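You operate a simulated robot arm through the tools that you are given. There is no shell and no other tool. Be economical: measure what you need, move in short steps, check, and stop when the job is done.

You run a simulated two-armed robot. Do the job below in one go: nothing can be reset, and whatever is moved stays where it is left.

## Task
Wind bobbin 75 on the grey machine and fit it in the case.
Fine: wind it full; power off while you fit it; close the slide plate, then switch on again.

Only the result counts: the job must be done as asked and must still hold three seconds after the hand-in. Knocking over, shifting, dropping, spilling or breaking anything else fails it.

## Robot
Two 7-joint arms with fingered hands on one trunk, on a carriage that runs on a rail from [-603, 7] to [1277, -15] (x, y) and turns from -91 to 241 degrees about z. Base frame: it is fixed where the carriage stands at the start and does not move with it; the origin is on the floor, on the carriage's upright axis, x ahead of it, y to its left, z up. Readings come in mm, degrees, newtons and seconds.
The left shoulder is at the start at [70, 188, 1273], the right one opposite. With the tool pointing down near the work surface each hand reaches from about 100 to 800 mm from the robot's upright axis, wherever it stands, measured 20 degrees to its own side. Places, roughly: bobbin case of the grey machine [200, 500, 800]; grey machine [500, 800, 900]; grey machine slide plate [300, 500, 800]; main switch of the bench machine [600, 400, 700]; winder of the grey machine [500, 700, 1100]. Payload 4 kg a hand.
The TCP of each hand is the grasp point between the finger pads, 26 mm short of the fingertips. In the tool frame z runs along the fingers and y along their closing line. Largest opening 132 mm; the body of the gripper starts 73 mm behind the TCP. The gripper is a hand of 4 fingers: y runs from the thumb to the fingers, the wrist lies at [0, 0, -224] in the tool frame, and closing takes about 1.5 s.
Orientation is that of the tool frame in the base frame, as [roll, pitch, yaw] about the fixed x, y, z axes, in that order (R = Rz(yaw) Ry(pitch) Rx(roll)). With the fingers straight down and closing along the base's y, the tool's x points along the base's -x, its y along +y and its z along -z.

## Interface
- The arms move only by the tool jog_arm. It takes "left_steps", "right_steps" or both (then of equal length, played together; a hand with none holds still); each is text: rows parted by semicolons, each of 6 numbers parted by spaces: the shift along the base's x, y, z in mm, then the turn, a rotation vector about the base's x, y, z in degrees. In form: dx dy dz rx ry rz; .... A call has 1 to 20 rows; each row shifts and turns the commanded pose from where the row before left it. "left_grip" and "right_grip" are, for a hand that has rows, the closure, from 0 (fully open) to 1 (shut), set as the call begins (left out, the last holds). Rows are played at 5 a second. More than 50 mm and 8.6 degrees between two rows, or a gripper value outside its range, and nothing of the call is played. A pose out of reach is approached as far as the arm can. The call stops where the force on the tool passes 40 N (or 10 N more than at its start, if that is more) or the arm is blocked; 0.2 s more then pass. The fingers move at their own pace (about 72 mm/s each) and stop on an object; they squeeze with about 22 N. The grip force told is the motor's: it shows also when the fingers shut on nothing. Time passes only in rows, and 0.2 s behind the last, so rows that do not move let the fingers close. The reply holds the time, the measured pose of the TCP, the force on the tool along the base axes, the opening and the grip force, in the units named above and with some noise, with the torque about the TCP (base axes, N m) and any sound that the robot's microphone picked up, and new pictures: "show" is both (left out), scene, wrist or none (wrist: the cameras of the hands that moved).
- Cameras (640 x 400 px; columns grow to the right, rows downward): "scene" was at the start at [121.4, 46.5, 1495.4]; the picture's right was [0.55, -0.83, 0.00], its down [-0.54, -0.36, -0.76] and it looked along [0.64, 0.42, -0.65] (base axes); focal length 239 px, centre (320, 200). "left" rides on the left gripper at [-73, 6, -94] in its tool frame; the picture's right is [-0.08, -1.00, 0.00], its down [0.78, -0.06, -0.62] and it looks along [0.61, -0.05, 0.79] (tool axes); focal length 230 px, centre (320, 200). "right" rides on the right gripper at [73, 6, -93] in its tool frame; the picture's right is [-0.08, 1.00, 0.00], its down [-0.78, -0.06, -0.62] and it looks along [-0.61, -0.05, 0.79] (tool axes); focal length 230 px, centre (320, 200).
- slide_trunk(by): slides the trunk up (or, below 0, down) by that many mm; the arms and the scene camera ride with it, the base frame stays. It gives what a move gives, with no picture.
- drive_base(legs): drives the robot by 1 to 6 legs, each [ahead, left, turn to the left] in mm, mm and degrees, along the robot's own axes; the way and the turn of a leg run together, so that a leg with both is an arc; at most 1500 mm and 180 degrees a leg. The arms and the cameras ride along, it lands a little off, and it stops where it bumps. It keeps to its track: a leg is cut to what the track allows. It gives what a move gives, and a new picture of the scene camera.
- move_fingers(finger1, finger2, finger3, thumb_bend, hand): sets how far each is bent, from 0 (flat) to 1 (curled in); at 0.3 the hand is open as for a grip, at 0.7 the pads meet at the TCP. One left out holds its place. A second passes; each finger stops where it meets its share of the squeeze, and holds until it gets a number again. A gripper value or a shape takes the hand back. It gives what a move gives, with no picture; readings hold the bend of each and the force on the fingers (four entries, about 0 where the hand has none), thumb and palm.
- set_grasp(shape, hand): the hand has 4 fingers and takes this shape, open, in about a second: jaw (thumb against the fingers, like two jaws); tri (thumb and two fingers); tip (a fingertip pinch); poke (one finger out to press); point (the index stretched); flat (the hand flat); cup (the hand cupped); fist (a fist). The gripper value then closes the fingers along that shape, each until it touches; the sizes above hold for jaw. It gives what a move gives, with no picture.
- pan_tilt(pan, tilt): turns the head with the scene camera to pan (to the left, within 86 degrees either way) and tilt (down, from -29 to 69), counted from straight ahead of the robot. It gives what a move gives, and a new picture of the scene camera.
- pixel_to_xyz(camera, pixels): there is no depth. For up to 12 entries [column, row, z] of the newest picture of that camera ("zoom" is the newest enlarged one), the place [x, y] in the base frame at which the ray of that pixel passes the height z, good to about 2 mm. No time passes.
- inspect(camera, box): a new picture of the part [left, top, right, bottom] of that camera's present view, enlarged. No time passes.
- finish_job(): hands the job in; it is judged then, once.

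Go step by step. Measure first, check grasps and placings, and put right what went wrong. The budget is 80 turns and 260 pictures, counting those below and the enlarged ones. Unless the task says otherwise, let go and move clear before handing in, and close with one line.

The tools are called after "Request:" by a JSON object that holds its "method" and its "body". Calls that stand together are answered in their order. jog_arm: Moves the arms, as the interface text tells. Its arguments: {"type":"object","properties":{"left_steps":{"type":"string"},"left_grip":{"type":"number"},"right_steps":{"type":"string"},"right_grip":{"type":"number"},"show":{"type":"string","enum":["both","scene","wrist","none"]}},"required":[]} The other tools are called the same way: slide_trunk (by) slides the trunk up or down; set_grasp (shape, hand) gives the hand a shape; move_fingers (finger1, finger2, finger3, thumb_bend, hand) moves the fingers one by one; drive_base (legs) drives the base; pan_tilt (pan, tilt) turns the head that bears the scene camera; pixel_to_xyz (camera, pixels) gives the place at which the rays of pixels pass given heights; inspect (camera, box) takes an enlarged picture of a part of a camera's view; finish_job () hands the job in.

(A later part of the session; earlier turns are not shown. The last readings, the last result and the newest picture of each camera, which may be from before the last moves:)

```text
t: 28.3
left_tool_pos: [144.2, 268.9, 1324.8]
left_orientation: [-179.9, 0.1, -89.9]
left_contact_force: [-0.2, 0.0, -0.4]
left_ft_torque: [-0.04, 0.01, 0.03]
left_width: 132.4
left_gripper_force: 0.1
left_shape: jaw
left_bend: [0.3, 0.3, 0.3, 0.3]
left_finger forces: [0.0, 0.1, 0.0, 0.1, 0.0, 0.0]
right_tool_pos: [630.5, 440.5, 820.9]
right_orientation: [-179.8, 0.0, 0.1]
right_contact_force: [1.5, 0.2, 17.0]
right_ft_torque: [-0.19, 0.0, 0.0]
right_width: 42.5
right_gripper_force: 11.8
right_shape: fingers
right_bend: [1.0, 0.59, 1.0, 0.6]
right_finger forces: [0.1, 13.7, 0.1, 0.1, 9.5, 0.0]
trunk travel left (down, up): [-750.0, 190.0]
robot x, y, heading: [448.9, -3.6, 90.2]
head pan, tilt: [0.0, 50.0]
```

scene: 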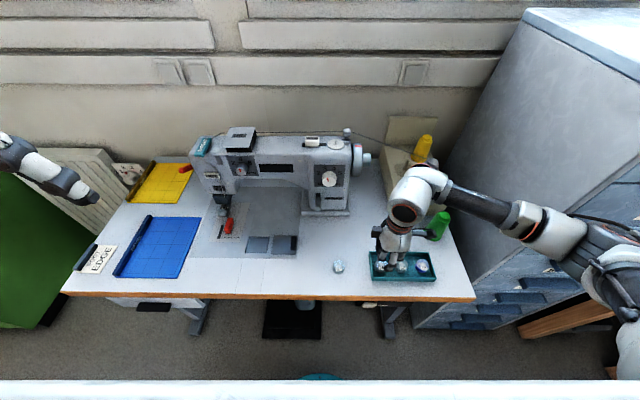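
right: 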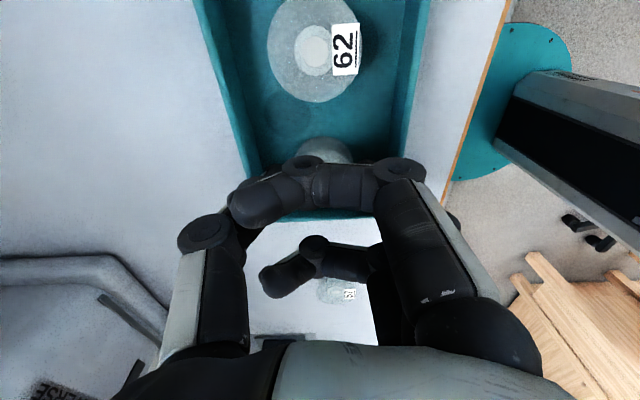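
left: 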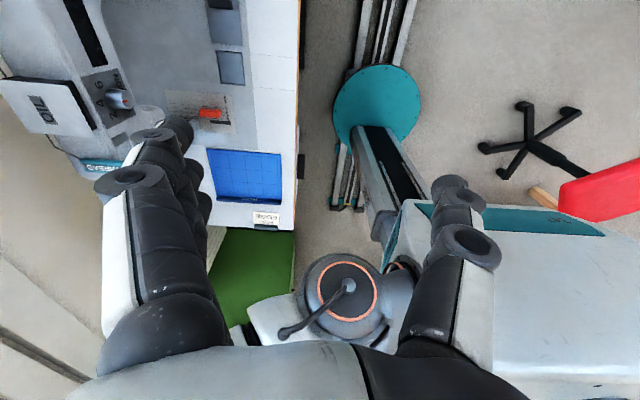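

Both fingertips are now pressing on something near the rims. I'll lift, straighten the curled fingers temporarily and look at the actual thumb–finger gap.

Request:
{"method": "jog_arm", "body": {"right_steps": "0 0 30 0 0 0;0 0 30 0 0 0", "show": "none"}}

Request:
{"method": "move_fingers", "body": {"hand": "right", "finger1": 0.15, "finger2": 0.57, "finger3": 0.15, "thumb_bend": 0.57}}

Request:
{"method": "inspect", "body": {"camera": "right", "box": [160, 60, 480, 260]}}

Request:
{"method": "inspect", "body": {"camera": "scene", "box": [330, 200, 458, 280]}}

```text
t: 28.9
left_tool_pos: [144.0, 269.2, 1325.4]
left_orientation: [-179.9, 0.0, -89.8]
left_contact_force: [0.4, 0.3, -0.1]
left_ft_torque: [0.02, 0.02, 0.01]
left_width: 131.8
left_gripper_force: 0.1
left_shape: jaw
left_bend: [0.3, 0.3, 0.3, 0.3]
left_finger forces: [0.0, 0.0, 0.1, 0.0, 0.0, 0.0]
right_tool_pos: [630.1, 438.4, 878.7]
right_orientation: [-179.9, -0.1, 0.2]
right_contact_force: [-0.1, -0.1, 0.4]
right_ft_torque: [0.01, 0.0, -0.03]
right_width: 42.7
right_gripper_force: 0.0
right_shape: fingers
right_bend: [1.0, 0.57, 1.0, 0.59]
right_finger forces: [0.1, 0.0, 0.1, 0.0, 0.0, 0.1]
trunk travel left (down, up): [-750.0, 190.0]
robot x, y, heading: [445.1, -8.8, 90.4]
head pan, tilt: [0.0, 50.0]
```

```text
t: 29.9
left_tool_pos: [144.3, 269.5, 1323.8]
left_orientation: [-180.0, 0.1, -89.8]
left_contact_force: [0.1, -0.2, 0.2]
left_ft_torque: [-0.04, -0.01, -0.03]
left_width: 131.9
left_gripper_force: 0.2
left_shape: jaw
left_bend: [0.3, 0.3, 0.3, 0.3]
left_finger forces: [0.1, 0.0, 0.1, 0.0, 0.0, 0.0]
right_tool_pos: [630.0, 439.1, 878.1]
right_orientation: [-179.9, -0.1, 0.1]
right_contact_force: [0.9, -0.1, 0.6]
right_ft_torque: [-0.03, -0.01, 0.0]
right_width: 108.9
right_gripper_force: 0.1
right_shape: fingers
right_bend: [0.15, 0.56, 0.15, 0.56]
right_finger forces: [0.0, 0.0, 0.0, 0.0, 0.0, 0.0]
trunk travel left (down, up): [-750.0, 190.0]
robot x, y, heading: [449.7, -6.1, 90.3]
head pan, tilt: [0.0, 50.0]
```

```text
2.00 times, centred on (320, 160) of right
```

zoom: 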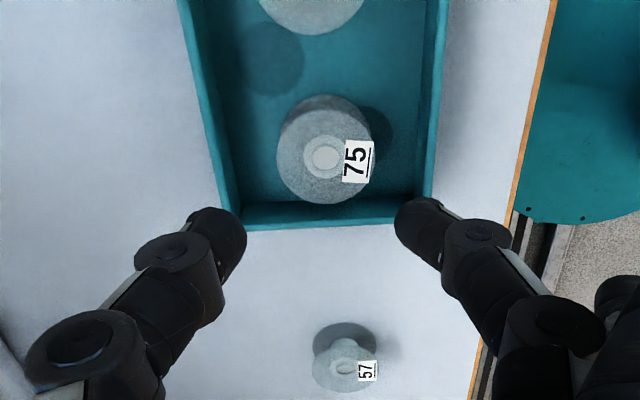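

```text
5.00 times, centred on (394, 240) of scene
```

zoom: 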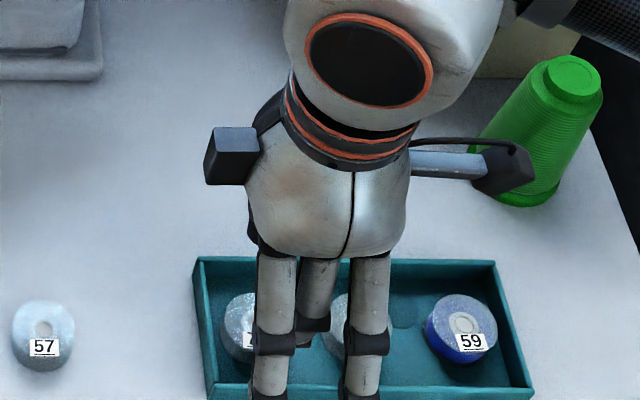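

Now the gap is visible: at 0.57 the tip gap is ≈45 mm but each tip is ≈18 mm thick. A diagonal grip (yaw −24°: finger toward the free front-left corner, thumb toward the open back-right) has more room; I'll set that.

Request:
{"method": "move_fingers", "body": {"hand": "right", "finger1": 1, "finger2": 0.575, "finger3": 1, "thumb_bend": 0.575}}

Request:
{"method": "jog_arm", "body": {"right_steps": "0 0 -10 0 0 -8;0 0 -10 0 0 -8;0 -0.5 -10 0 0 -8;0 0 -10 0 0 0", "show": "wrist"}}

Request:
{"method": "inspect", "body": {"camera": "right", "box": [200, 60, 440, 210]}}

```text
t: 30.9
left_tool_pos: [145.3, 269.7, 1323.3]
left_orientation: [-180.0, -0.1, -89.8]
left_contact_force: [0.5, 0.6, -0.2]
left_ft_torque: [0.02, -0.02, 0.0]
left_width: 131.9
left_gripper_force: 0.0
left_shape: jaw
left_bend: [0.3, 0.3, 0.3, 0.3]
left_finger forces: [0.0, 0.0, 0.0, 0.0, 0.0, 0.0]
right_tool_pos: [630.0, 438.2, 878.9]
right_orientation: [-180.0, -0.1, 0.1]
right_contact_force: [-0.1, 0.0, 0.1]
right_ft_torque: [-0.01, -0.03, -0.02]
right_width: 43.8
right_gripper_force: 0.2
right_shape: fingers
right_bend: [1.0, 0.57, 1.0, 0.57]
right_finger forces: [0.1, 0.1, 0.0, 0.0, 0.1, 0.0]
trunk travel left (down, up): [-750.0, 190.0]
robot x, y, heading: [446.7, -1.9, 90.4]
head pan, tilt: [0.0, 50.0]
```

```text
t: 31.9
left_tool_pos: [145.2, 269.6, 1324.3]
left_orientation: [-180.0, 0.0, -89.8]
left_contact_force: [0.2, 0.4, 0.2]
left_ft_torque: [0.0, 0.02, 0.04]
left_width: 132.0
left_gripper_force: 0.1
left_shape: jaw
left_bend: [0.3, 0.3, 0.3, 0.3]
left_finger forces: [0.1, 0.0, 0.0, 0.0, 0.0, 0.0]
right_tool_pos: [630.1, 438.7, 839.2]
right_orientation: [180.0, -0.1, -24.0]
right_contact_force: [0.1, -0.4, -0.6]
right_ft_torque: [0.01, 0.02, 0.01]
right_width: 44.1
right_gripper_force: 0.1
right_shape: fingers
right_bend: [1.0, 0.57, 1.0, 0.57]
right_finger forces: [0.0, 0.0, 0.0, 0.0, 0.1, 0.0]
trunk travel left (down, up): [-750.0, 190.0]
robot x, y, heading: [444.4, -7.1, 90.2]
head pan, tilt: [0.0, 50.0]
```

right: 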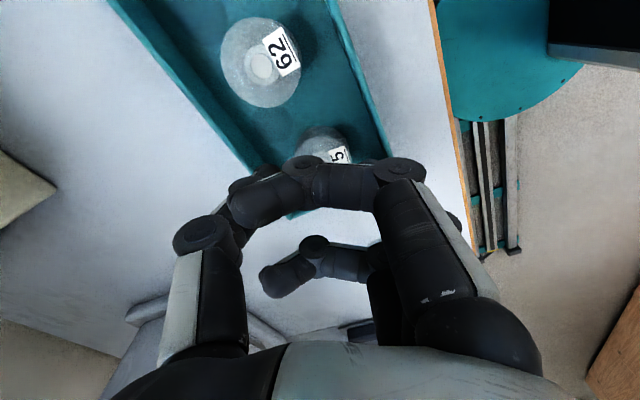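

```text
2.67 times, centred on (320, 135) of right
```

zoom: 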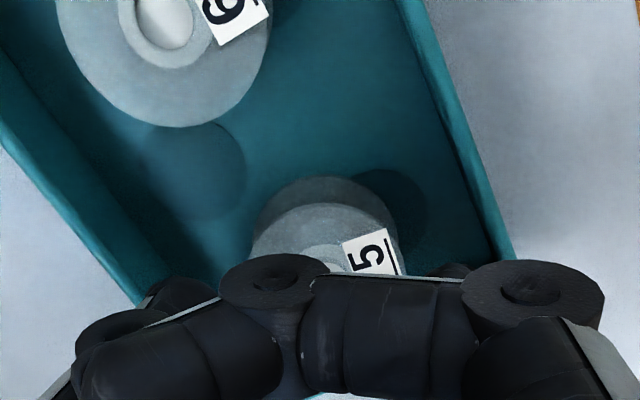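

Thumb tip (180,290) and finger tip (455,270) straddle the bobbin in the zoom. Descending slowly.

Request:
{"method": "jog_arm", "body": {"right_steps": "0 0 -6 0 0 0;0 0 -4 0 0 0;0 0 -3 0 0 0;0 0 -3 0 0 0", "show": "wrist"}}

Request:
{"method": "inspect", "body": {"camera": "right", "box": [200, 60, 440, 210]}}

```text
t: 32.9
left_tool_pos: [144.4, 270.5, 1324.0]
left_orientation: [-179.8, 0.0, -89.8]
left_contact_force: [0.4, 0.3, -0.5]
left_ft_torque: [-0.03, -0.05, -0.02]
left_width: 131.8
left_gripper_force: 0.0
left_shape: jaw
left_bend: [0.3, 0.3, 0.3, 0.3]
left_finger forces: [0.0, 0.0, 0.0, 0.0, 0.0, 0.1]
right_tool_pos: [629.9, 437.8, 822.1]
right_orientation: [-179.8, -0.1, -23.9]
right_contact_force: [0.0, -0.8, 1.4]
right_ft_torque: [-0.01, -0.03, -0.04]
right_width: 43.6
right_gripper_force: 1.1
right_shape: fingers
right_bend: [1.0, 0.57, 1.0, 0.57]
right_finger forces: [0.0, 0.1, 0.1, 0.0, 1.9, 0.0]
trunk travel left (down, up): [-750.0, 190.0]
robot x, y, heading: [448.7, -7.6, 90.1]
head pan, tilt: [0.0, 50.0]
```

right: 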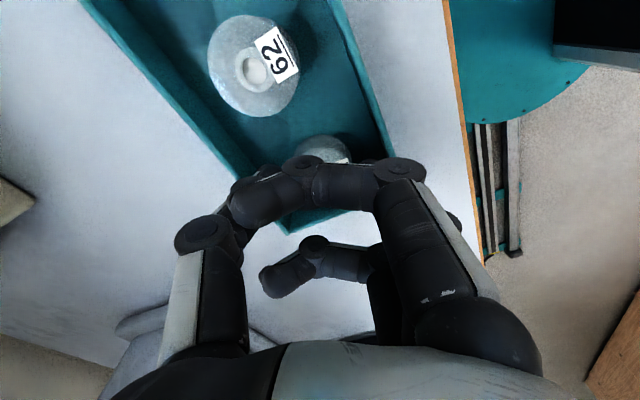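

```text
2.67 times, centred on (320, 135) of right
```

zoom: 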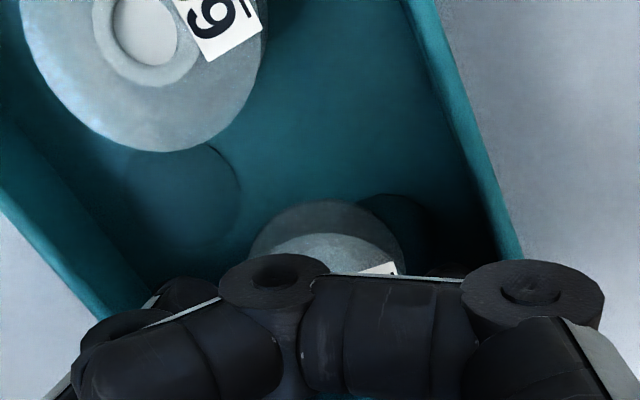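

At z 822 with only ~2 N contact: the tips are inside. A little lower, then close finger 2 and thumb.

Request:
{"method": "jog_arm", "body": {"right_steps": "0 0 -2 0 0 0;0 0 -2 0 0 0", "show": "none"}}

Request:
{"method": "move_fingers", "body": {"hand": "right", "finger2": 0.7, "thumb_bend": 0.7}}

```text
t: 33.5
left_tool_pos: [144.8, 269.7, 1325.1]
left_orientation: [180.0, 0.1, -89.8]
left_contact_force: [0.0, -0.2, -0.1]
left_ft_torque: [-0.02, 0.02, 0.0]
left_width: 131.7
left_gripper_force: 0.0
left_shape: jaw
left_bend: [0.3, 0.3, 0.3, 0.3]
left_finger forces: [0.0, 0.0, 0.1, 0.1, 0.1, 0.0]
right_tool_pos: [630.5, 439.1, 818.4]
right_orientation: [-179.9, -0.1, -24.0]
right_contact_force: [-1.0, -1.5, 3.9]
right_ft_torque: [0.03, 0.06, -0.05]
right_width: 43.4
right_gripper_force: 2.4
right_shape: fingers
right_bend: [1.0, 0.58, 1.0, 0.58]
right_finger forces: [0.0, 2.0, 0.0, 0.0, 3.1, 0.0]
trunk travel left (down, up): [-750.0, 190.0]
robot x, y, heading: [445.6, -8.3, 90.2]
head pan, tilt: [0.0, 50.0]
```

```text
t: 34.5
left_tool_pos: [143.8, 270.1, 1324.0]
left_orientation: [-179.9, 0.0, -89.8]
left_contact_force: [-0.3, 0.2, -0.5]
left_ft_torque: [-0.01, -0.03, -0.01]
left_width: 131.7
left_gripper_force: 0.0
left_shape: jaw
left_bend: [0.3, 0.3, 0.3, 0.3]
left_finger forces: [0.1, 0.0, 0.0, 0.0, 0.0, 0.0]
right_tool_pos: [630.8, 436.7, 817.9]
right_orientation: [-179.9, -0.2, -23.9]
right_contact_force: [-0.6, 2.3, 1.5]
right_ft_torque: [-0.02, -0.01, -0.06]
right_width: 41.1
right_gripper_force: 10.8
right_shape: fingers
right_bend: [1.0, 0.59, 1.0, 0.66]
right_finger forces: [0.0, 12.4, 0.1, 0.0, 9.6, 0.1]
trunk travel left (down, up): [-750.0, 190.0]
robot x, y, heading: [445.7, -5.5, 90.1]
head pan, tilt: [0.0, 50.0]
```

Both digits hold (12 N and 10 N). Lift and check.

Request:
{"method": "jog_arm", "body": {"right_steps": "0 0 10 0 0 0;0 0 20 0 0 0;0 0 40 0 0 0;0 0 40 0 0 0", "show": "both"}}

Request:
{"method": "inspect", "body": {"camera": "scene", "box": [330, 200, 458, 280]}}

Request:
{"method": "inspect", "body": {"camera": "right", "box": [200, 60, 440, 210]}}

```text
t: 35.5
left_tool_pos: [144.6, 271.1, 1324.3]
left_orientation: [-179.9, 0.0, -89.8]
left_contact_force: [0.3, 0.6, 0.3]
left_ft_torque: [0.02, 0.01, -0.05]
left_width: 131.6
left_gripper_force: 0.0
left_shape: jaw
left_bend: [0.3, 0.3, 0.3, 0.3]
left_finger forces: [0.0, 0.0, 0.1, 0.0, 0.0, 0.1]
right_tool_pos: [630.2, 437.4, 929.4]
right_orientation: [-179.9, -0.1, -23.8]
right_contact_force: [0.2, -0.2, -0.2]
right_ft_torque: [-0.01, 0.02, 0.01]
right_width: 40.6
right_gripper_force: 8.5
right_shape: fingers
right_bend: [1.0, 0.58, 1.0, 0.66]
right_finger forces: [0.1, 8.6, 0.0, 0.0, 8.5, 0.1]
trunk travel left (down, up): [-750.0, 190.0]
robot x, y, heading: [449.1, -6.9, 90.3]
head pan, tilt: [0.0, 50.0]
```

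scene: 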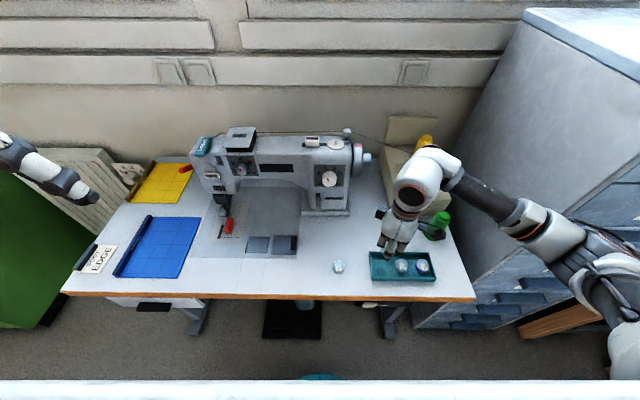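
right: 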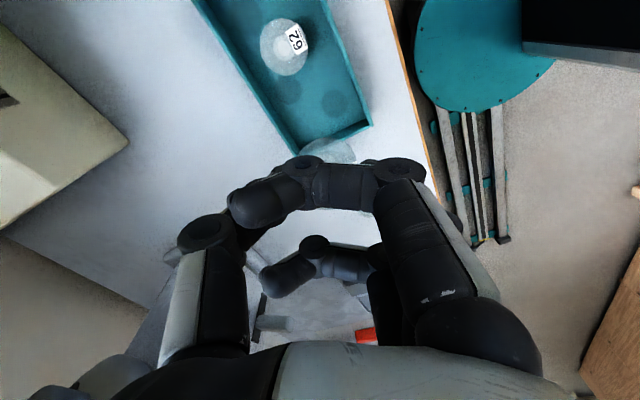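

```text
5.00 times, centred on (394, 240) of scene
```

zoom: 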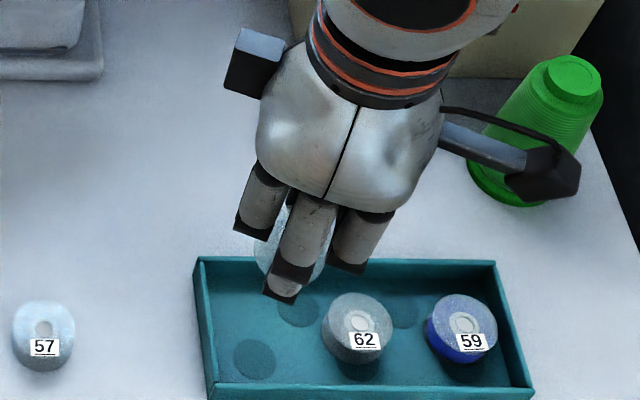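

```text
2.67 times, centred on (320, 135) of right
```

zoom: 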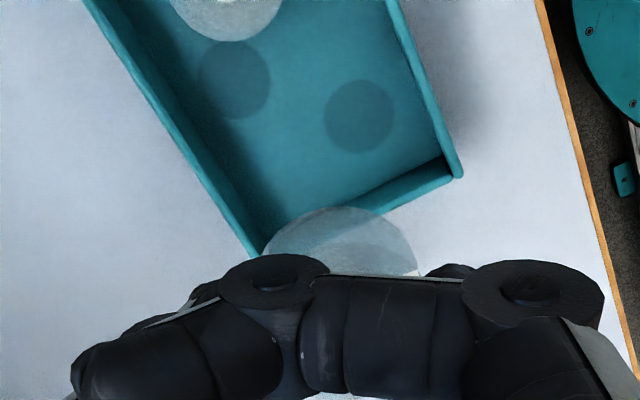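

Bobbin 75 is in hand (centre ≈4 mm toward the finger side, bottom ≈36 mm below TCP); the tray's others are undisturbed. Now measure the winder area more precisely.

Request:
{"method": "pixel_to_xyz", "body": {"camera": "scene", "pixels": [[347.1, 133, 1060], [347.1, 133, 1090], [336, 144.3, 1050], [336, 144.3, 1070], [336.1, 141, 1070], [312.5, 142, 1050], [312.5, 142, 1070], [326.5, 145, 1050], [302.5, 146.5, 1050]]}}

Request:
{"method": "inspect", "body": {"camera": "scene", "box": [296, 120, 376, 170]}}

```text
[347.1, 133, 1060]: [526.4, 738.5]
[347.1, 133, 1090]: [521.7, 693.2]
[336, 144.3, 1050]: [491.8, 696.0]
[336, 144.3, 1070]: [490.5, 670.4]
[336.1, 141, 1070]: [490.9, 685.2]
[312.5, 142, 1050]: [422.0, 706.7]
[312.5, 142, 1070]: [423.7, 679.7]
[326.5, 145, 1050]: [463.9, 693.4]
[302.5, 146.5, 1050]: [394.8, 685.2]
```

```text
8.00 times, centred on (336, 145) of scene
```

zoom: 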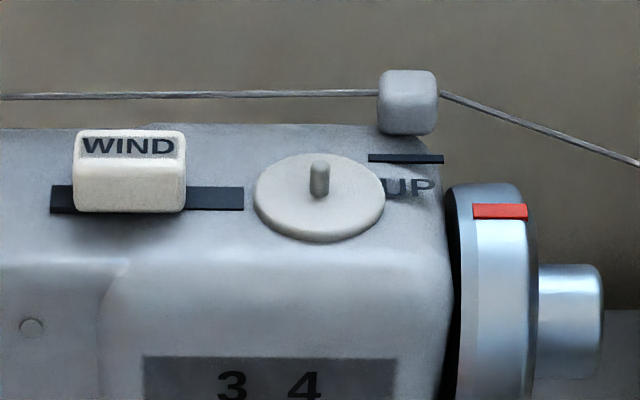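

Winder geometry: disc ≈(491,688,~1056), guide post at (525,733), WIND knob at x≈424. I'll approach with yaw −90 (finger left, thumb right), going high first and looking down at the spindle with the wrist camera.

Request:
{"method": "jog_arm", "body": {"right_steps": "-10 10 45 0 0 0;-10 10 45 0 0 0;-10 10 45 0 0 0;-10 10 45 0 0 0;-10 10 45 0 0 0;-10 10 35 0 0 -8.3;-10 30 0 0 0 -8.3;-10 30 0 0 0 -8.3;-10 30 0 0 0 -8.3;-10 30 0 0 0 -8.3;-10 30 0 0 0 -8.3;-10 30 0 0 0 -8.3;-10 30 0 0 0 -8.1;-4 0 0 0 0 0", "show": "both"}}

```text
t: 38.5
left_tool_pos: [144.0, 270.3, 1323.6]
left_orientation: [179.9, 0.0, -89.8]
left_contact_force: [0.3, 0.1, -0.2]
left_ft_torque: [0.01, 0.03, -0.02]
left_width: 132.0
left_gripper_force: 0.1
left_shape: jaw
left_bend: [0.3, 0.3, 0.3, 0.3]
left_finger forces: [0.0, 0.0, 0.1, 0.1, 0.0, 0.1]
right_tool_pos: [495.8, 709.1, 1189.8]
right_orientation: [180.0, -0.2, -90.1]
right_contact_force: [0.1, 0.7, -1.0]
right_ft_torque: [0.0, 0.01, 0.02]
right_width: 40.7
right_gripper_force: 8.1
right_shape: fingers
right_bend: [1.0, 0.58, 1.0, 0.66]
right_finger forces: [0.0, 8.4, 0.0, 0.0, 8.4, 0.0]
trunk travel left (down, up): [-750.0, 190.0]
robot x, y, heading: [447.9, -4.7, 90.1]
head pan, tilt: [0.0, 50.0]
```

scene: 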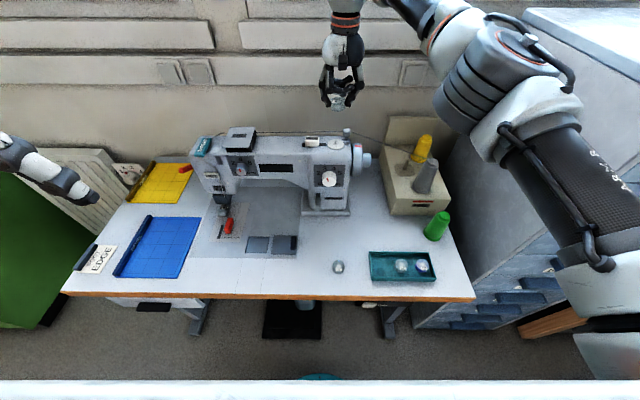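
right: 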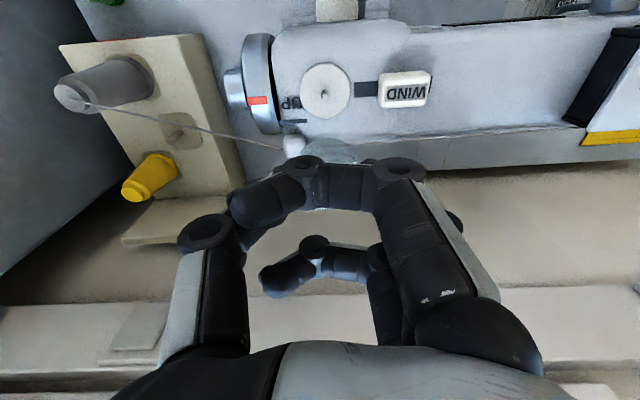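

Clear view: spindle at (325,91), WIND knob (405,88). Zoom for precision and to check the bobbin's tilt from the scene.

Request:
{"method": "inspect", "body": {"camera": "right", "box": [240, 50, 440, 175]}}

Request:
{"method": "inspect", "body": {"camera": "scene", "box": [300, 50, 380, 150]}}

Request:
{"method": "pixel_to_xyz", "body": {"camera": "right", "pixels": [[325, 92, 1050], [325, 92, 1060], [300, 92, 1055], [351, 92, 1055], [325, 65, 1055], [325, 120, 1055], [380, 90, 1060], [432, 88, 1060], [292, 145, 1070]]}}

```text
3.20 times, centred on (340, 112) of right
```

zoom: 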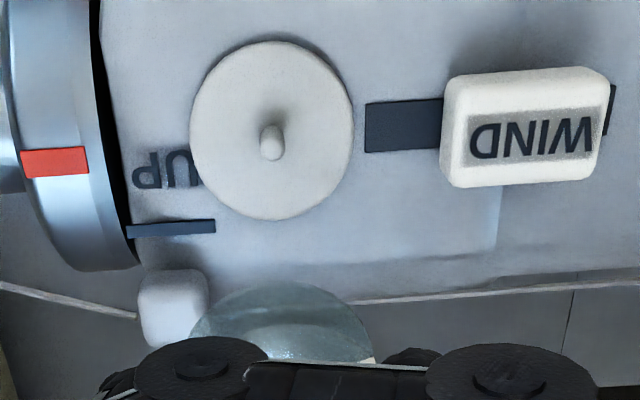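

```text
4.00 times, centred on (340, 100) of scene
```

zoom: 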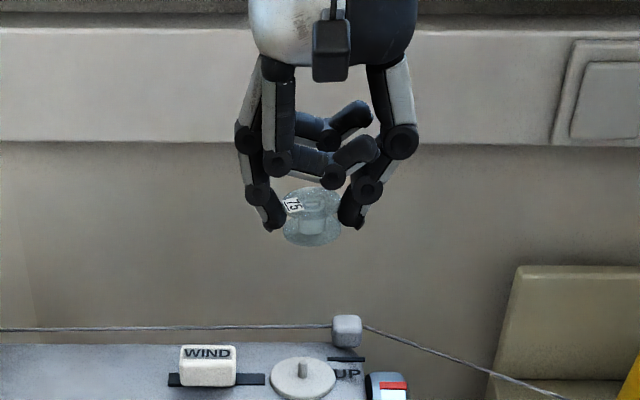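

```text
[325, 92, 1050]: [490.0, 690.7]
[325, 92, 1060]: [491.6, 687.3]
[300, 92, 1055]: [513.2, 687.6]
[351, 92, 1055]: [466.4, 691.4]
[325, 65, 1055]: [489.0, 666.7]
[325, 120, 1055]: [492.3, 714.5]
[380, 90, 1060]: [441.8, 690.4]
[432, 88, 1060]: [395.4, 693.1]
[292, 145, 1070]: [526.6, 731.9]
```

Request:
{"method": "pixel_to_xyz", "body": {"camera": "scene", "pixels": [[338.2, 103.5, 1163], [330.8, 103.5, 1163], [345.3, 103.5, 1163], [335.5, 144.5, 1056]]}}

Request:
{"method": "jog_arm", "body": {"right_steps": "-0.3 -7 -25 0 0 0;-0.3 -8 -25 0 0 0;0 -8 -15 0 0 0", "show": "both"}}

Request:
{"method": "inspect", "body": {"camera": "scene", "box": [300, 100, 380, 150]}}

```text
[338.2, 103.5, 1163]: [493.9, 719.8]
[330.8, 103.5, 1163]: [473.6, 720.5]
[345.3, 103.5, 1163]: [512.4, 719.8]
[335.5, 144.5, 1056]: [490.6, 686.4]
```

```text
t: 39.3
left_tool_pos: [144.8, 270.4, 1324.5]
left_orientation: [180.0, 0.0, -89.8]
left_contact_force: [-0.7, 0.4, -0.2]
left_ft_torque: [-0.01, 0.02, -0.01]
left_width: 131.6
left_gripper_force: 0.1
left_shape: jaw
left_bend: [0.3, 0.3, 0.3, 0.3]
left_finger forces: [0.1, 0.0, 0.0, 0.0, 0.1, 0.1]
right_tool_pos: [495.8, 685.9, 1122.8]
right_orientation: [180.0, -0.1, -90.1]
right_contact_force: [0.1, 0.5, -0.2]
right_ft_torque: [0.0, -0.01, -0.04]
right_width: 40.3
right_gripper_force: 8.7
right_shape: fingers
right_bend: [1.0, 0.58, 1.0, 0.66]
right_finger forces: [0.0, 8.4, 0.1, 0.1, 8.4, 0.1]
trunk travel left (down, up): [-750.0, 190.0]
robot x, y, heading: [451.1, -6.6, 90.2]
head pan, tilt: [0.0, 50.0]
```

scene: 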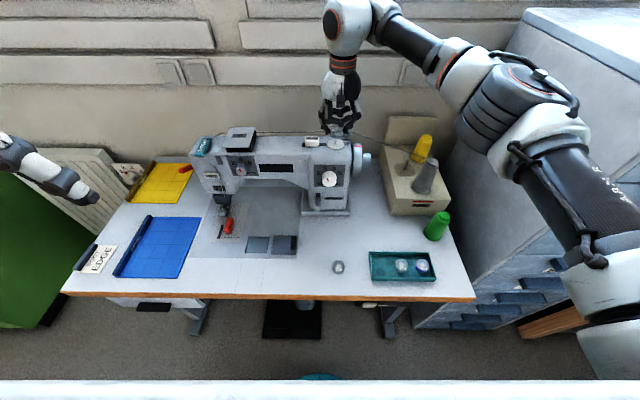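
right: 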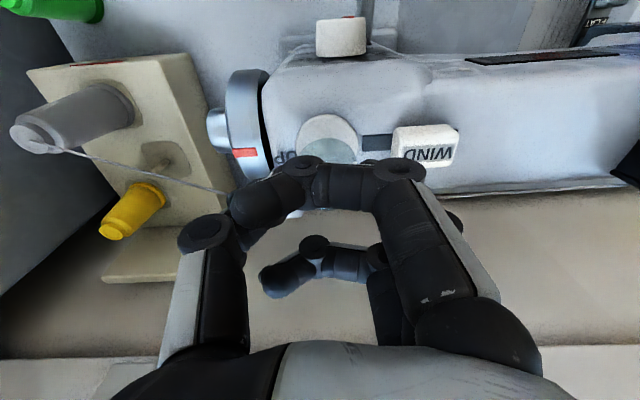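

```text
8.00 times, centred on (340, 125) of scene
```

zoom: 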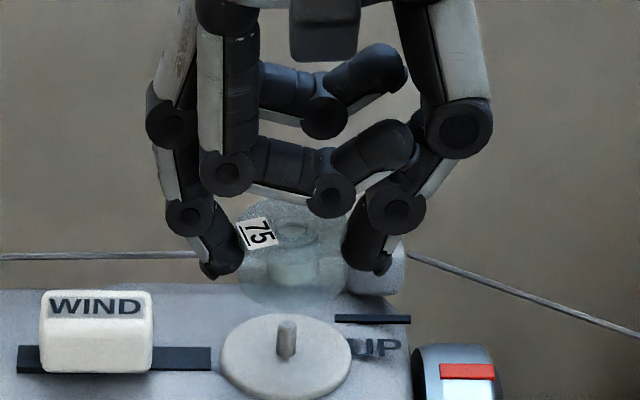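

Request:
{"method": "pixel_to_xyz", "body": {"camera": "scene", "pixels": [[336.9, 129, 1106], [336.9, 129, 1102], [336.5, 136.9, 1087], [335.9, 144.8, 1056]]}}

Request:
{"method": "inspect", "body": {"camera": "right", "box": [270, 90, 390, 165]}}

Request:
{"method": "inspect", "body": {"camera": "scene", "box": [320, 118, 352, 150]}}

```text
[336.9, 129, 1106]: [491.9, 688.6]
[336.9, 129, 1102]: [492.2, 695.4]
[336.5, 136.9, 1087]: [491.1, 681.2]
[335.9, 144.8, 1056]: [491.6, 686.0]
```

```text
5.33 times, centred on (330, 128) of right
```

zoom: 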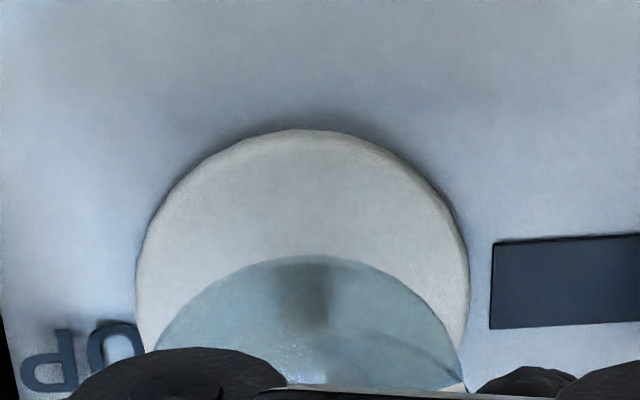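

```text
12.50 times, centred on (336, 134) of scene
```

zoom: 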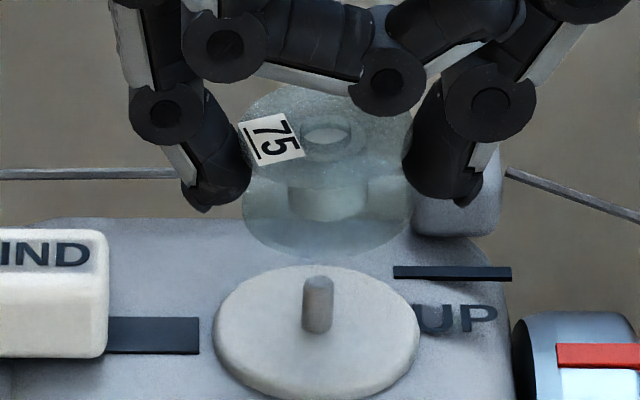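

x and y of the bobbin and spindle agree within ~1 mm (translucent bobbin shows the spindle under its centre). Lowering slowly.

Request:
{"method": "jog_arm", "body": {"right_steps": "-0.3 0.5 -10 0 0 0;0 0 -5 0 0 0;0 0 -3 0 0 0;0 0 -3 0 0 0;0 0 -3 0 0 0", "show": "scene"}}

Request:
{"method": "inspect", "body": {"camera": "scene", "box": [316, 120, 356, 160]}}

```text
t: 40.5
left_tool_pos: [144.2, 271.0, 1324.4]
left_orientation: [-180.0, 0.0, -89.8]
left_contact_force: [-0.6, -0.2, 0.6]
left_ft_torque: [-0.03, -0.01, 0.02]
left_width: 131.7
left_gripper_force: 0.0
left_shape: jaw
left_bend: [0.3, 0.3, 0.3, 0.3]
left_finger forces: [0.0, 0.1, 0.0, 0.0, 0.1, 0.0]
right_tool_pos: [494.0, 686.4, 1099.5]
right_orientation: [-180.0, -0.1, -90.1]
right_contact_force: [0.0, 0.2, 1.1]
right_ft_torque: [0.01, 0.0, -0.02]
right_width: 40.8
right_gripper_force: 8.9
right_shape: fingers
right_bend: [1.0, 0.58, 1.0, 0.66]
right_finger forces: [0.0, 8.5, 0.1, 0.1, 8.6, 0.0]
trunk travel left (down, up): [-750.0, 190.0]
robot x, y, heading: [446.7, -4.1, 90.0]
head pan, tilt: [0.0, 50.0]
```

scene: 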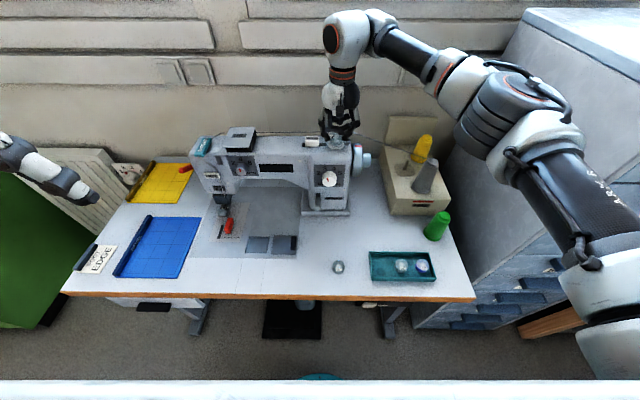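

```text
10.00 times, centred on (336, 140) of scene
```

zoom: 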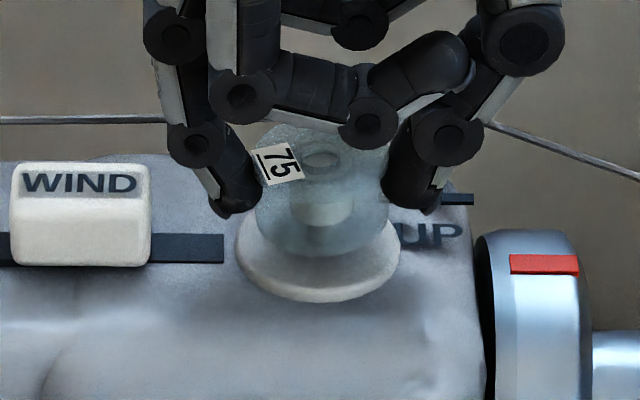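

No contact yet although the bobbin bottom (≈1063) is below the spindle tip, so it's going on. Continue down.

Request:
{"method": "jog_arm", "body": {"right_steps": "0 0 -3 0 0 0;0 0 -3 0 0 0;0 0 -2 0 0 0", "show": "none"}}

Request:
{"method": "inspect", "body": {"camera": "scene", "box": [316, 120, 356, 160]}}

```text
t: 41.3
left_tool_pos: [145.1, 270.7, 1325.2]
left_orientation: [180.0, 0.0, -89.8]
left_contact_force: [0.6, 0.0, 0.7]
left_ft_torque: [-0.01, -0.01, 0.01]
left_width: 131.5
left_gripper_force: 0.0
left_shape: jaw
left_bend: [0.3, 0.3, 0.3, 0.3]
left_finger forces: [0.0, 0.0, 0.0, 0.1, 0.0, 0.1]
right_tool_pos: [494.9, 685.0, 1090.6]
right_orientation: [-180.0, -0.1, -90.1]
right_contact_force: [1.3, 5.4, 1.2]
right_ft_torque: [0.13, -0.05, -0.04]
right_width: 40.5
right_gripper_force: 8.5
right_shape: fingers
right_bend: [1.0, 0.58, 1.0, 0.67]
right_finger forces: [0.0, 8.3, 0.1, 0.0, 9.6, 0.0]
trunk travel left (down, up): [-750.0, 190.0]
robot x, y, heading: [448.4, -1.9, 89.9]
head pan, tilt: [0.0, 50.0]
```

```text
10.00 times, centred on (336, 140) of scene
```

zoom: 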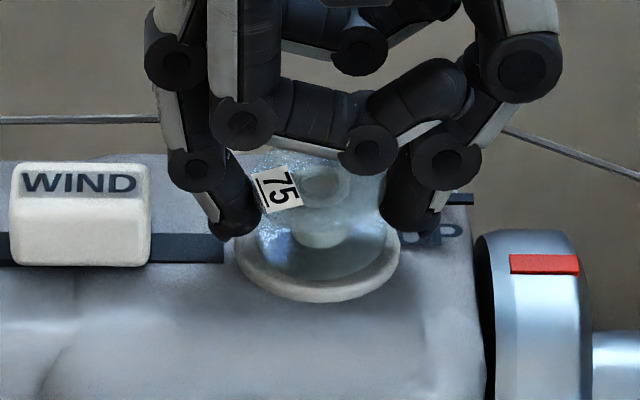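

A sideways force (Fy +5) shows the bobbin is around the spindle. Ease +1 mm in y and press down gently to seat.

Request:
{"method": "jog_arm", "body": {"right_steps": "0 1.2 0 0 0 0;0 0 -2 0 0 0;0 0 -2 0 0 0", "show": "none"}}

```text
t: 42.1
left_tool_pos: [144.8, 269.9, 1324.9]
left_orientation: [-180.0, 0.0, -89.8]
left_contact_force: [-0.6, -0.3, 0.8]
left_ft_torque: [0.01, 0.03, 0.01]
left_width: 131.7
left_gripper_force: 0.1
left_shape: jaw
left_bend: [0.3, 0.3, 0.3, 0.3]
left_finger forces: [0.0, 0.0, 0.0, 0.1, 0.0, 0.1]
right_tool_pos: [495.8, 688.4, 1088.1]
right_orientation: [-179.9, 0.0, -90.1]
right_contact_force: [0.2, 2.9, 7.7]
right_ft_torque: [0.06, 0.12, -0.01]
right_width: 40.3
right_gripper_force: 9.3
right_shape: fingers
right_bend: [1.0, 0.58, 1.0, 0.67]
right_finger forces: [0.0, 9.0, 0.1, 0.0, 10.0, 0.1]
trunk travel left (down, up): [-750.0, 190.0]
robot x, y, heading: [449.0, -4.8, 90.3]
head pan, tilt: [0.0, 50.0]
```

Seated (Fz 7.7 N). Release gently and lift.

Request:
{"method": "move_fingers", "body": {"hand": "right", "finger2": 0.55, "thumb_bend": 0.56}}

Request:
{"method": "jog_arm", "body": {"right_steps": "0 0 10 0 0 0;0 0 30 0 0 0;0 0 40 0 0 0", "show": "wrist"}}

Request:
{"method": "inspect", "body": {"camera": "scene", "box": [296, 110, 376, 160]}}

```text
t: 43.1
left_tool_pos: [143.5, 270.3, 1324.3]
left_orientation: [-180.0, 0.0, -89.8]
left_contact_force: [0.9, -0.6, 0.7]
left_ft_torque: [-0.03, 0.0, 0.01]
left_width: 132.0
left_gripper_force: 0.0
left_shape: jaw
left_bend: [0.3, 0.3, 0.3, 0.3]
left_finger forces: [0.0, 0.0, 0.0, 0.1, 0.0, 0.1]
right_tool_pos: [495.8, 688.1, 1087.2]
right_orientation: [-179.9, -0.2, -90.0]
right_contact_force: [-0.3, 0.1, 0.3]
right_ft_torque: [0.01, -0.03, -0.02]
right_width: 44.5
right_gripper_force: 0.1
right_shape: fingers
right_bend: [1.0, 0.55, 1.0, 0.56]
right_finger forces: [0.0, 0.1, 0.0, 0.0, 0.1, 0.0]
trunk travel left (down, up): [-750.0, 190.0]
robot x, y, heading: [448.8, -4.4, 90.0]
head pan, tilt: [0.0, 50.0]
```

```text
t: 43.9
left_tool_pos: [143.5, 269.8, 1324.2]
left_orientation: [-179.9, 0.1, -89.8]
left_contact_force: [-1.0, -0.4, 0.2]
left_ft_torque: [-0.02, 0.0, 0.0]
left_width: 131.8
left_gripper_force: 0.1
left_shape: jaw
left_bend: [0.3, 0.3, 0.3, 0.3]
left_finger forces: [0.1, 0.1, 0.1, 0.0, 0.1, 0.0]
right_tool_pos: [495.1, 687.9, 1167.3]
right_orientation: [-180.0, -0.1, -90.1]
right_contact_force: [-0.8, 0.3, -0.3]
right_ft_torque: [0.03, -0.01, 0.0]
right_width: 44.2
right_gripper_force: 0.1
right_shape: fingers
right_bend: [1.0, 0.55, 1.0, 0.56]
right_finger forces: [0.0, 0.1, 0.0, 0.1, 0.0, 0.0]
trunk travel left (down, up): [-750.0, 190.0]
robot x, y, heading: [447.8, -3.0, 90.2]
head pan, tilt: [0.0, 50.0]
```

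right: 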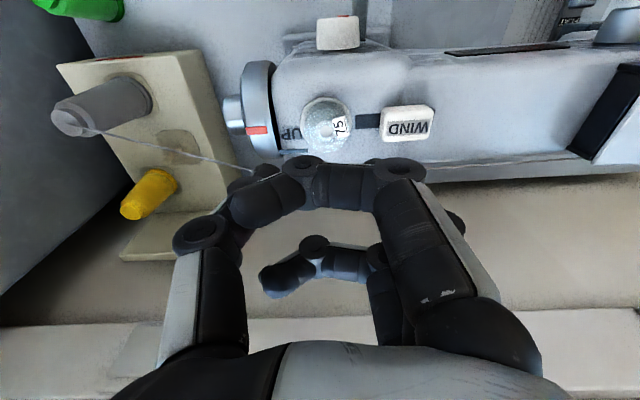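

```text
8.00 times, centred on (336, 135) of scene
```

zoom: 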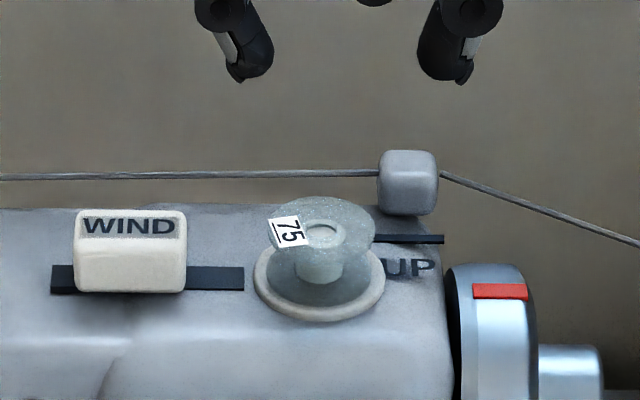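

The bobbin is on the spindle. Now I'll push the WIND slider right with finger 2: curl the thumb, position just left of the knob (left edge x≈403, top ≈1078).

Request:
{"method": "move_fingers", "body": {"hand": "right", "finger2": 0.53, "thumb_bend": 1}}

Request:
{"method": "jog_arm", "body": {"right_steps": "-25 1 0 0 0 0;-25 1 0 0 0 0;-27 1 0 0 0 0;0 0 -20 0 0 0;0 0 -15 0 0 0", "show": "wrist"}}

Request:
{"method": "inspect", "body": {"camera": "scene", "box": [276, 100, 356, 150]}}

```text
t: 44.9
left_tool_pos: [144.2, 269.0, 1324.5]
left_orientation: [180.0, 0.0, -89.8]
left_contact_force: [-0.1, -0.4, 0.0]
left_ft_torque: [-0.02, -0.03, 0.0]
left_width: 131.6
left_gripper_force: 0.0
left_shape: jaw
left_bend: [0.3, 0.3, 0.3, 0.3]
left_finger forces: [0.0, 0.0, 0.0, 0.0, 0.1, 0.0]
right_tool_pos: [496.5, 688.2, 1165.5]
right_orientation: [-179.9, -0.1, -90.1]
right_contact_force: [-0.5, 0.8, -0.4]
right_ft_torque: [0.01, 0.0, -0.03]
right_width: 39.6
right_gripper_force: 0.1
right_shape: fingers
right_bend: [1.0, 0.53, 1.0, 1.0]
right_finger forces: [0.0, 0.1, 0.0, 0.0, 0.0, 0.0]
trunk travel left (down, up): [-750.0, 190.0]
robot x, y, heading: [448.0, -2.5, 90.1]
head pan, tilt: [0.0, 50.0]
```

```text
t: 46.1
left_tool_pos: [144.3, 270.6, 1324.8]
left_orientation: [-179.9, 0.0, -89.9]
left_contact_force: [0.7, -0.6, -0.7]
left_ft_torque: [0.0, -0.01, 0.01]
left_width: 131.8
left_gripper_force: 0.1
left_shape: jaw
left_bend: [0.3, 0.3, 0.3, 0.3]
left_finger forces: [0.0, 0.0, 0.0, 0.0, 0.0, 0.0]
right_tool_pos: [419.0, 691.2, 1132.0]
right_orientation: [179.9, -0.1, -90.1]
right_contact_force: [0.5, 0.4, -0.2]
right_ft_torque: [-0.01, -0.02, 0.01]
right_width: 39.3
right_gripper_force: 0.0
right_shape: fingers
right_bend: [1.0, 0.53, 1.0, 1.0]
right_finger forces: [0.0, 0.1, 0.1, 0.1, 0.1, 0.0]
trunk travel left (down, up): [-750.0, 190.0]
robot x, y, heading: [449.1, -5.7, 90.3]
head pan, tilt: [0.0, 50.0]
```

right: 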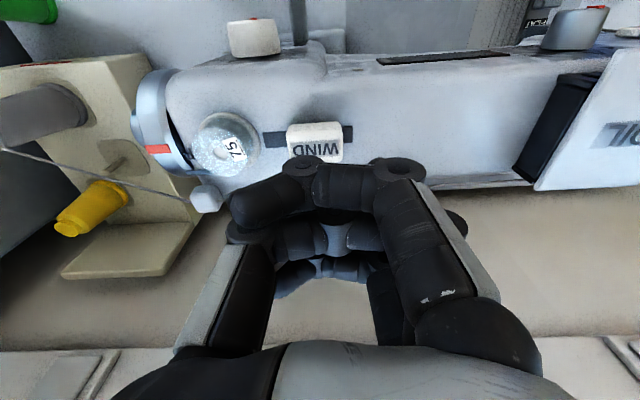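

```text
8.00 times, centred on (316, 125) of scene
```

zoom: 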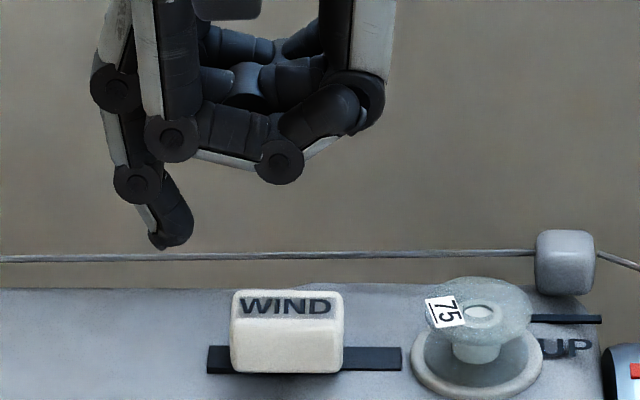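

The finger is left of the knob. Descend and push right.

Request:
{"method": "jog_arm", "body": {"right_steps": "0 0 -20 0 0 0;0 0 -16 0 0 0;8 0 0 0 0 0;6 0 0 0 0 0;5 0 0 0 0 0;5 0 0 0 0 0;5 0 0 0 0 0;5 0 0 0 0 0", "show": "wrist"}}

Request:
{"method": "inspect", "body": {"camera": "scene", "box": [276, 110, 356, 160]}}

```text
t: 47.9
left_tool_pos: [144.4, 269.7, 1324.3]
left_orientation: [-179.8, 0.0, -89.9]
left_contact_force: [0.2, -0.3, -0.5]
left_ft_torque: [0.03, 0.0, -0.01]
left_width: 131.7
left_gripper_force: 0.1
left_shape: jaw
left_bend: [0.3, 0.3, 0.3, 0.3]
left_finger forces: [0.0, 0.0, 0.0, 0.0, 0.0, 0.1]
right_tool_pos: [451.4, 690.8, 1096.8]
right_orientation: [-179.9, 0.0, -90.0]
right_contact_force: [-1.7, -0.5, 0.2]
right_ft_torque: [0.0, 0.07, 0.01]
right_width: 39.3
right_gripper_force: 1.2
right_shape: fingers
right_bend: [1.0, 0.51, 1.0, 1.0]
right_finger forces: [0.1, 2.2, 0.0, 0.0, 0.0, 0.1]
trunk travel left (down, up): [-750.0, 190.0]
robot x, y, heading: [450.4, -4.4, 90.2]
head pan, tilt: [0.0, 50.0]
```

right: 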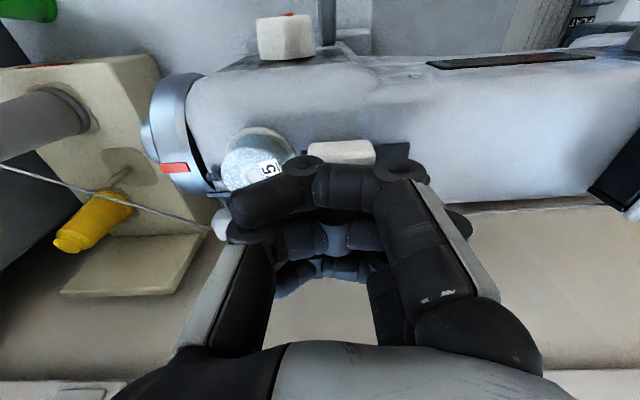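

```text
8.00 times, centred on (316, 135) of scene
```

zoom: 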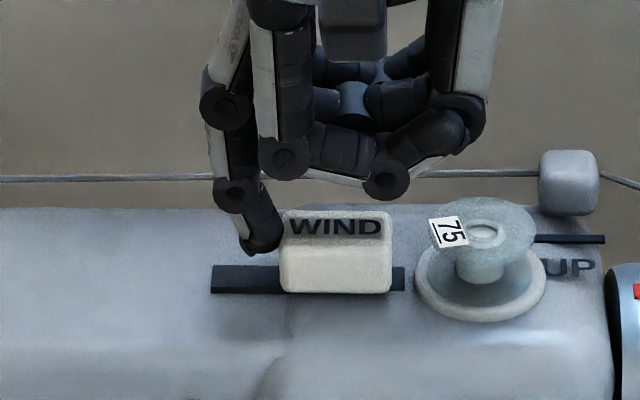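

The knob has moved almost to the right end; push the last few mm and check whether it winds.

Request:
{"method": "jog_arm", "body": {"right_steps": "3 0 0 0 0 0;3 0 0 0 0 0;3 0 0 0 0 0;0 0 0 0 0 0;0 0 0 0 0 0;0 0 0 0 0 0", "show": "none"}}

Request:
{"method": "inspect", "body": {"camera": "scene", "box": [276, 110, 356, 160]}}

```text
t: 49.3
left_tool_pos: [142.6, 270.8, 1323.7]
left_orientation: [-180.0, 0.1, -89.8]
left_contact_force: [0.5, -0.1, -0.3]
left_ft_torque: [0.0, 0.01, -0.03]
left_width: 131.7
left_gripper_force: 0.0
left_shape: jaw
left_bend: [0.3, 0.3, 0.3, 0.3]
left_finger forces: [0.0, 0.1, 0.0, 0.0, 0.0, 0.0]
right_tool_pos: [459.3, 690.8, 1096.4]
right_orientation: [-180.0, -0.1, -90.1]
right_contact_force: [-6.5, -0.3, 0.0]
right_ft_torque: [-0.07, 0.17, 0.01]
right_width: 39.1
right_gripper_force: 3.1
right_shape: fingers
right_bend: [1.0, 0.46, 1.0, 1.0]
right_finger forces: [0.0, 6.3, 0.0, 0.0, 0.1, 0.0]
trunk travel left (down, up): [-750.0, 190.0]
robot x, y, heading: [446.8, -3.5, 90.2]
head pan, tilt: [0.0, 50.0]
```

```text
8.00 times, centred on (316, 135) of scene
```

zoom: 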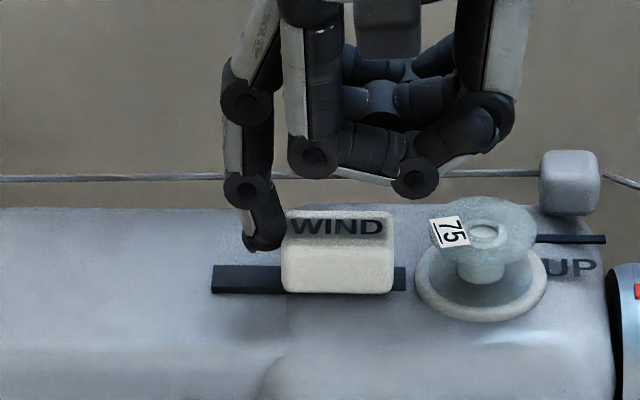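

The slider is at its stop (force 6.5 N, knob not moving), but nothing turns, so power is probably off. I'll retreat and look at the main switch.

Request:
{"method": "jog_arm", "body": {"right_steps": "-6 0 10 0 0 0;0 0 40 0 0 0;0 0 40 0 0 0;10 -40 20 0 0 0;10 -40 10 0 0 0;10 -40 0 0 0 0;10 -40 0 0 0 0;10 -40 0 0 0 0;10 -40 0 0 0 0;15 -40 0 0 0 0;15 -30 0 0 0 0", "show": "scene"}}

Request:
{"method": "inspect", "body": {"camera": "scene", "box": [276, 110, 356, 160]}}

```text
t: 51.7
left_tool_pos: [144.5, 267.9, 1326.1]
left_orientation: [-180.0, 0.2, -89.9]
left_contact_force: [-0.2, 0.1, -0.4]
left_ft_torque: [0.01, 0.01, 0.04]
left_width: 131.9
left_gripper_force: 0.1
left_shape: jaw
left_bend: [0.3, 0.3, 0.3, 0.3]
left_finger forces: [0.0, 0.0, 0.0, 0.0, 0.0, 0.1]
right_tool_pos: [545.3, 377.9, 1216.9]
right_orientation: [-180.0, -0.1, -90.1]
right_contact_force: [0.0, 0.0, 0.0]
right_ft_torque: [0.05, -0.02, -0.01]
right_width: 39.1
right_gripper_force: 0.0
right_shape: fingers
right_bend: [1.0, 0.53, 1.0, 1.0]
right_finger forces: [0.0, 0.0, 0.0, 0.0, 0.1, 0.0]
trunk travel left (down, up): [-750.0, 190.0]
robot x, y, heading: [448.2, -4.5, 90.2]
head pan, tilt: [0.0, 50.0]
```

scene: 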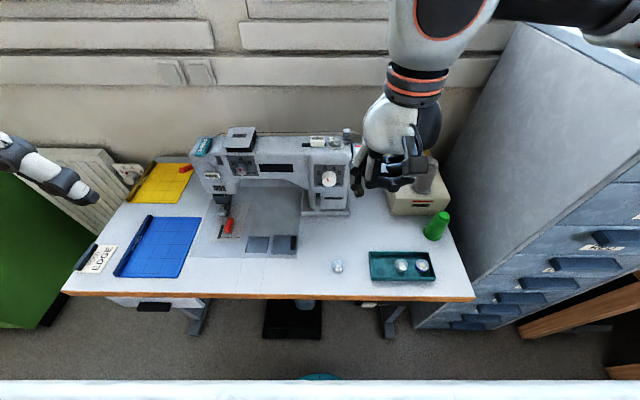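

```text
8.00 times, centred on (316, 135) of scene
```

zoom: 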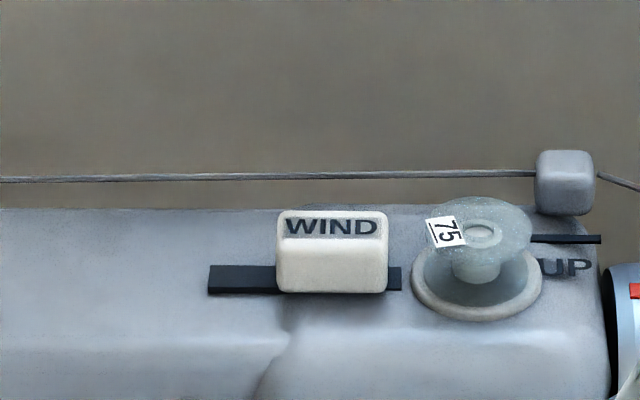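

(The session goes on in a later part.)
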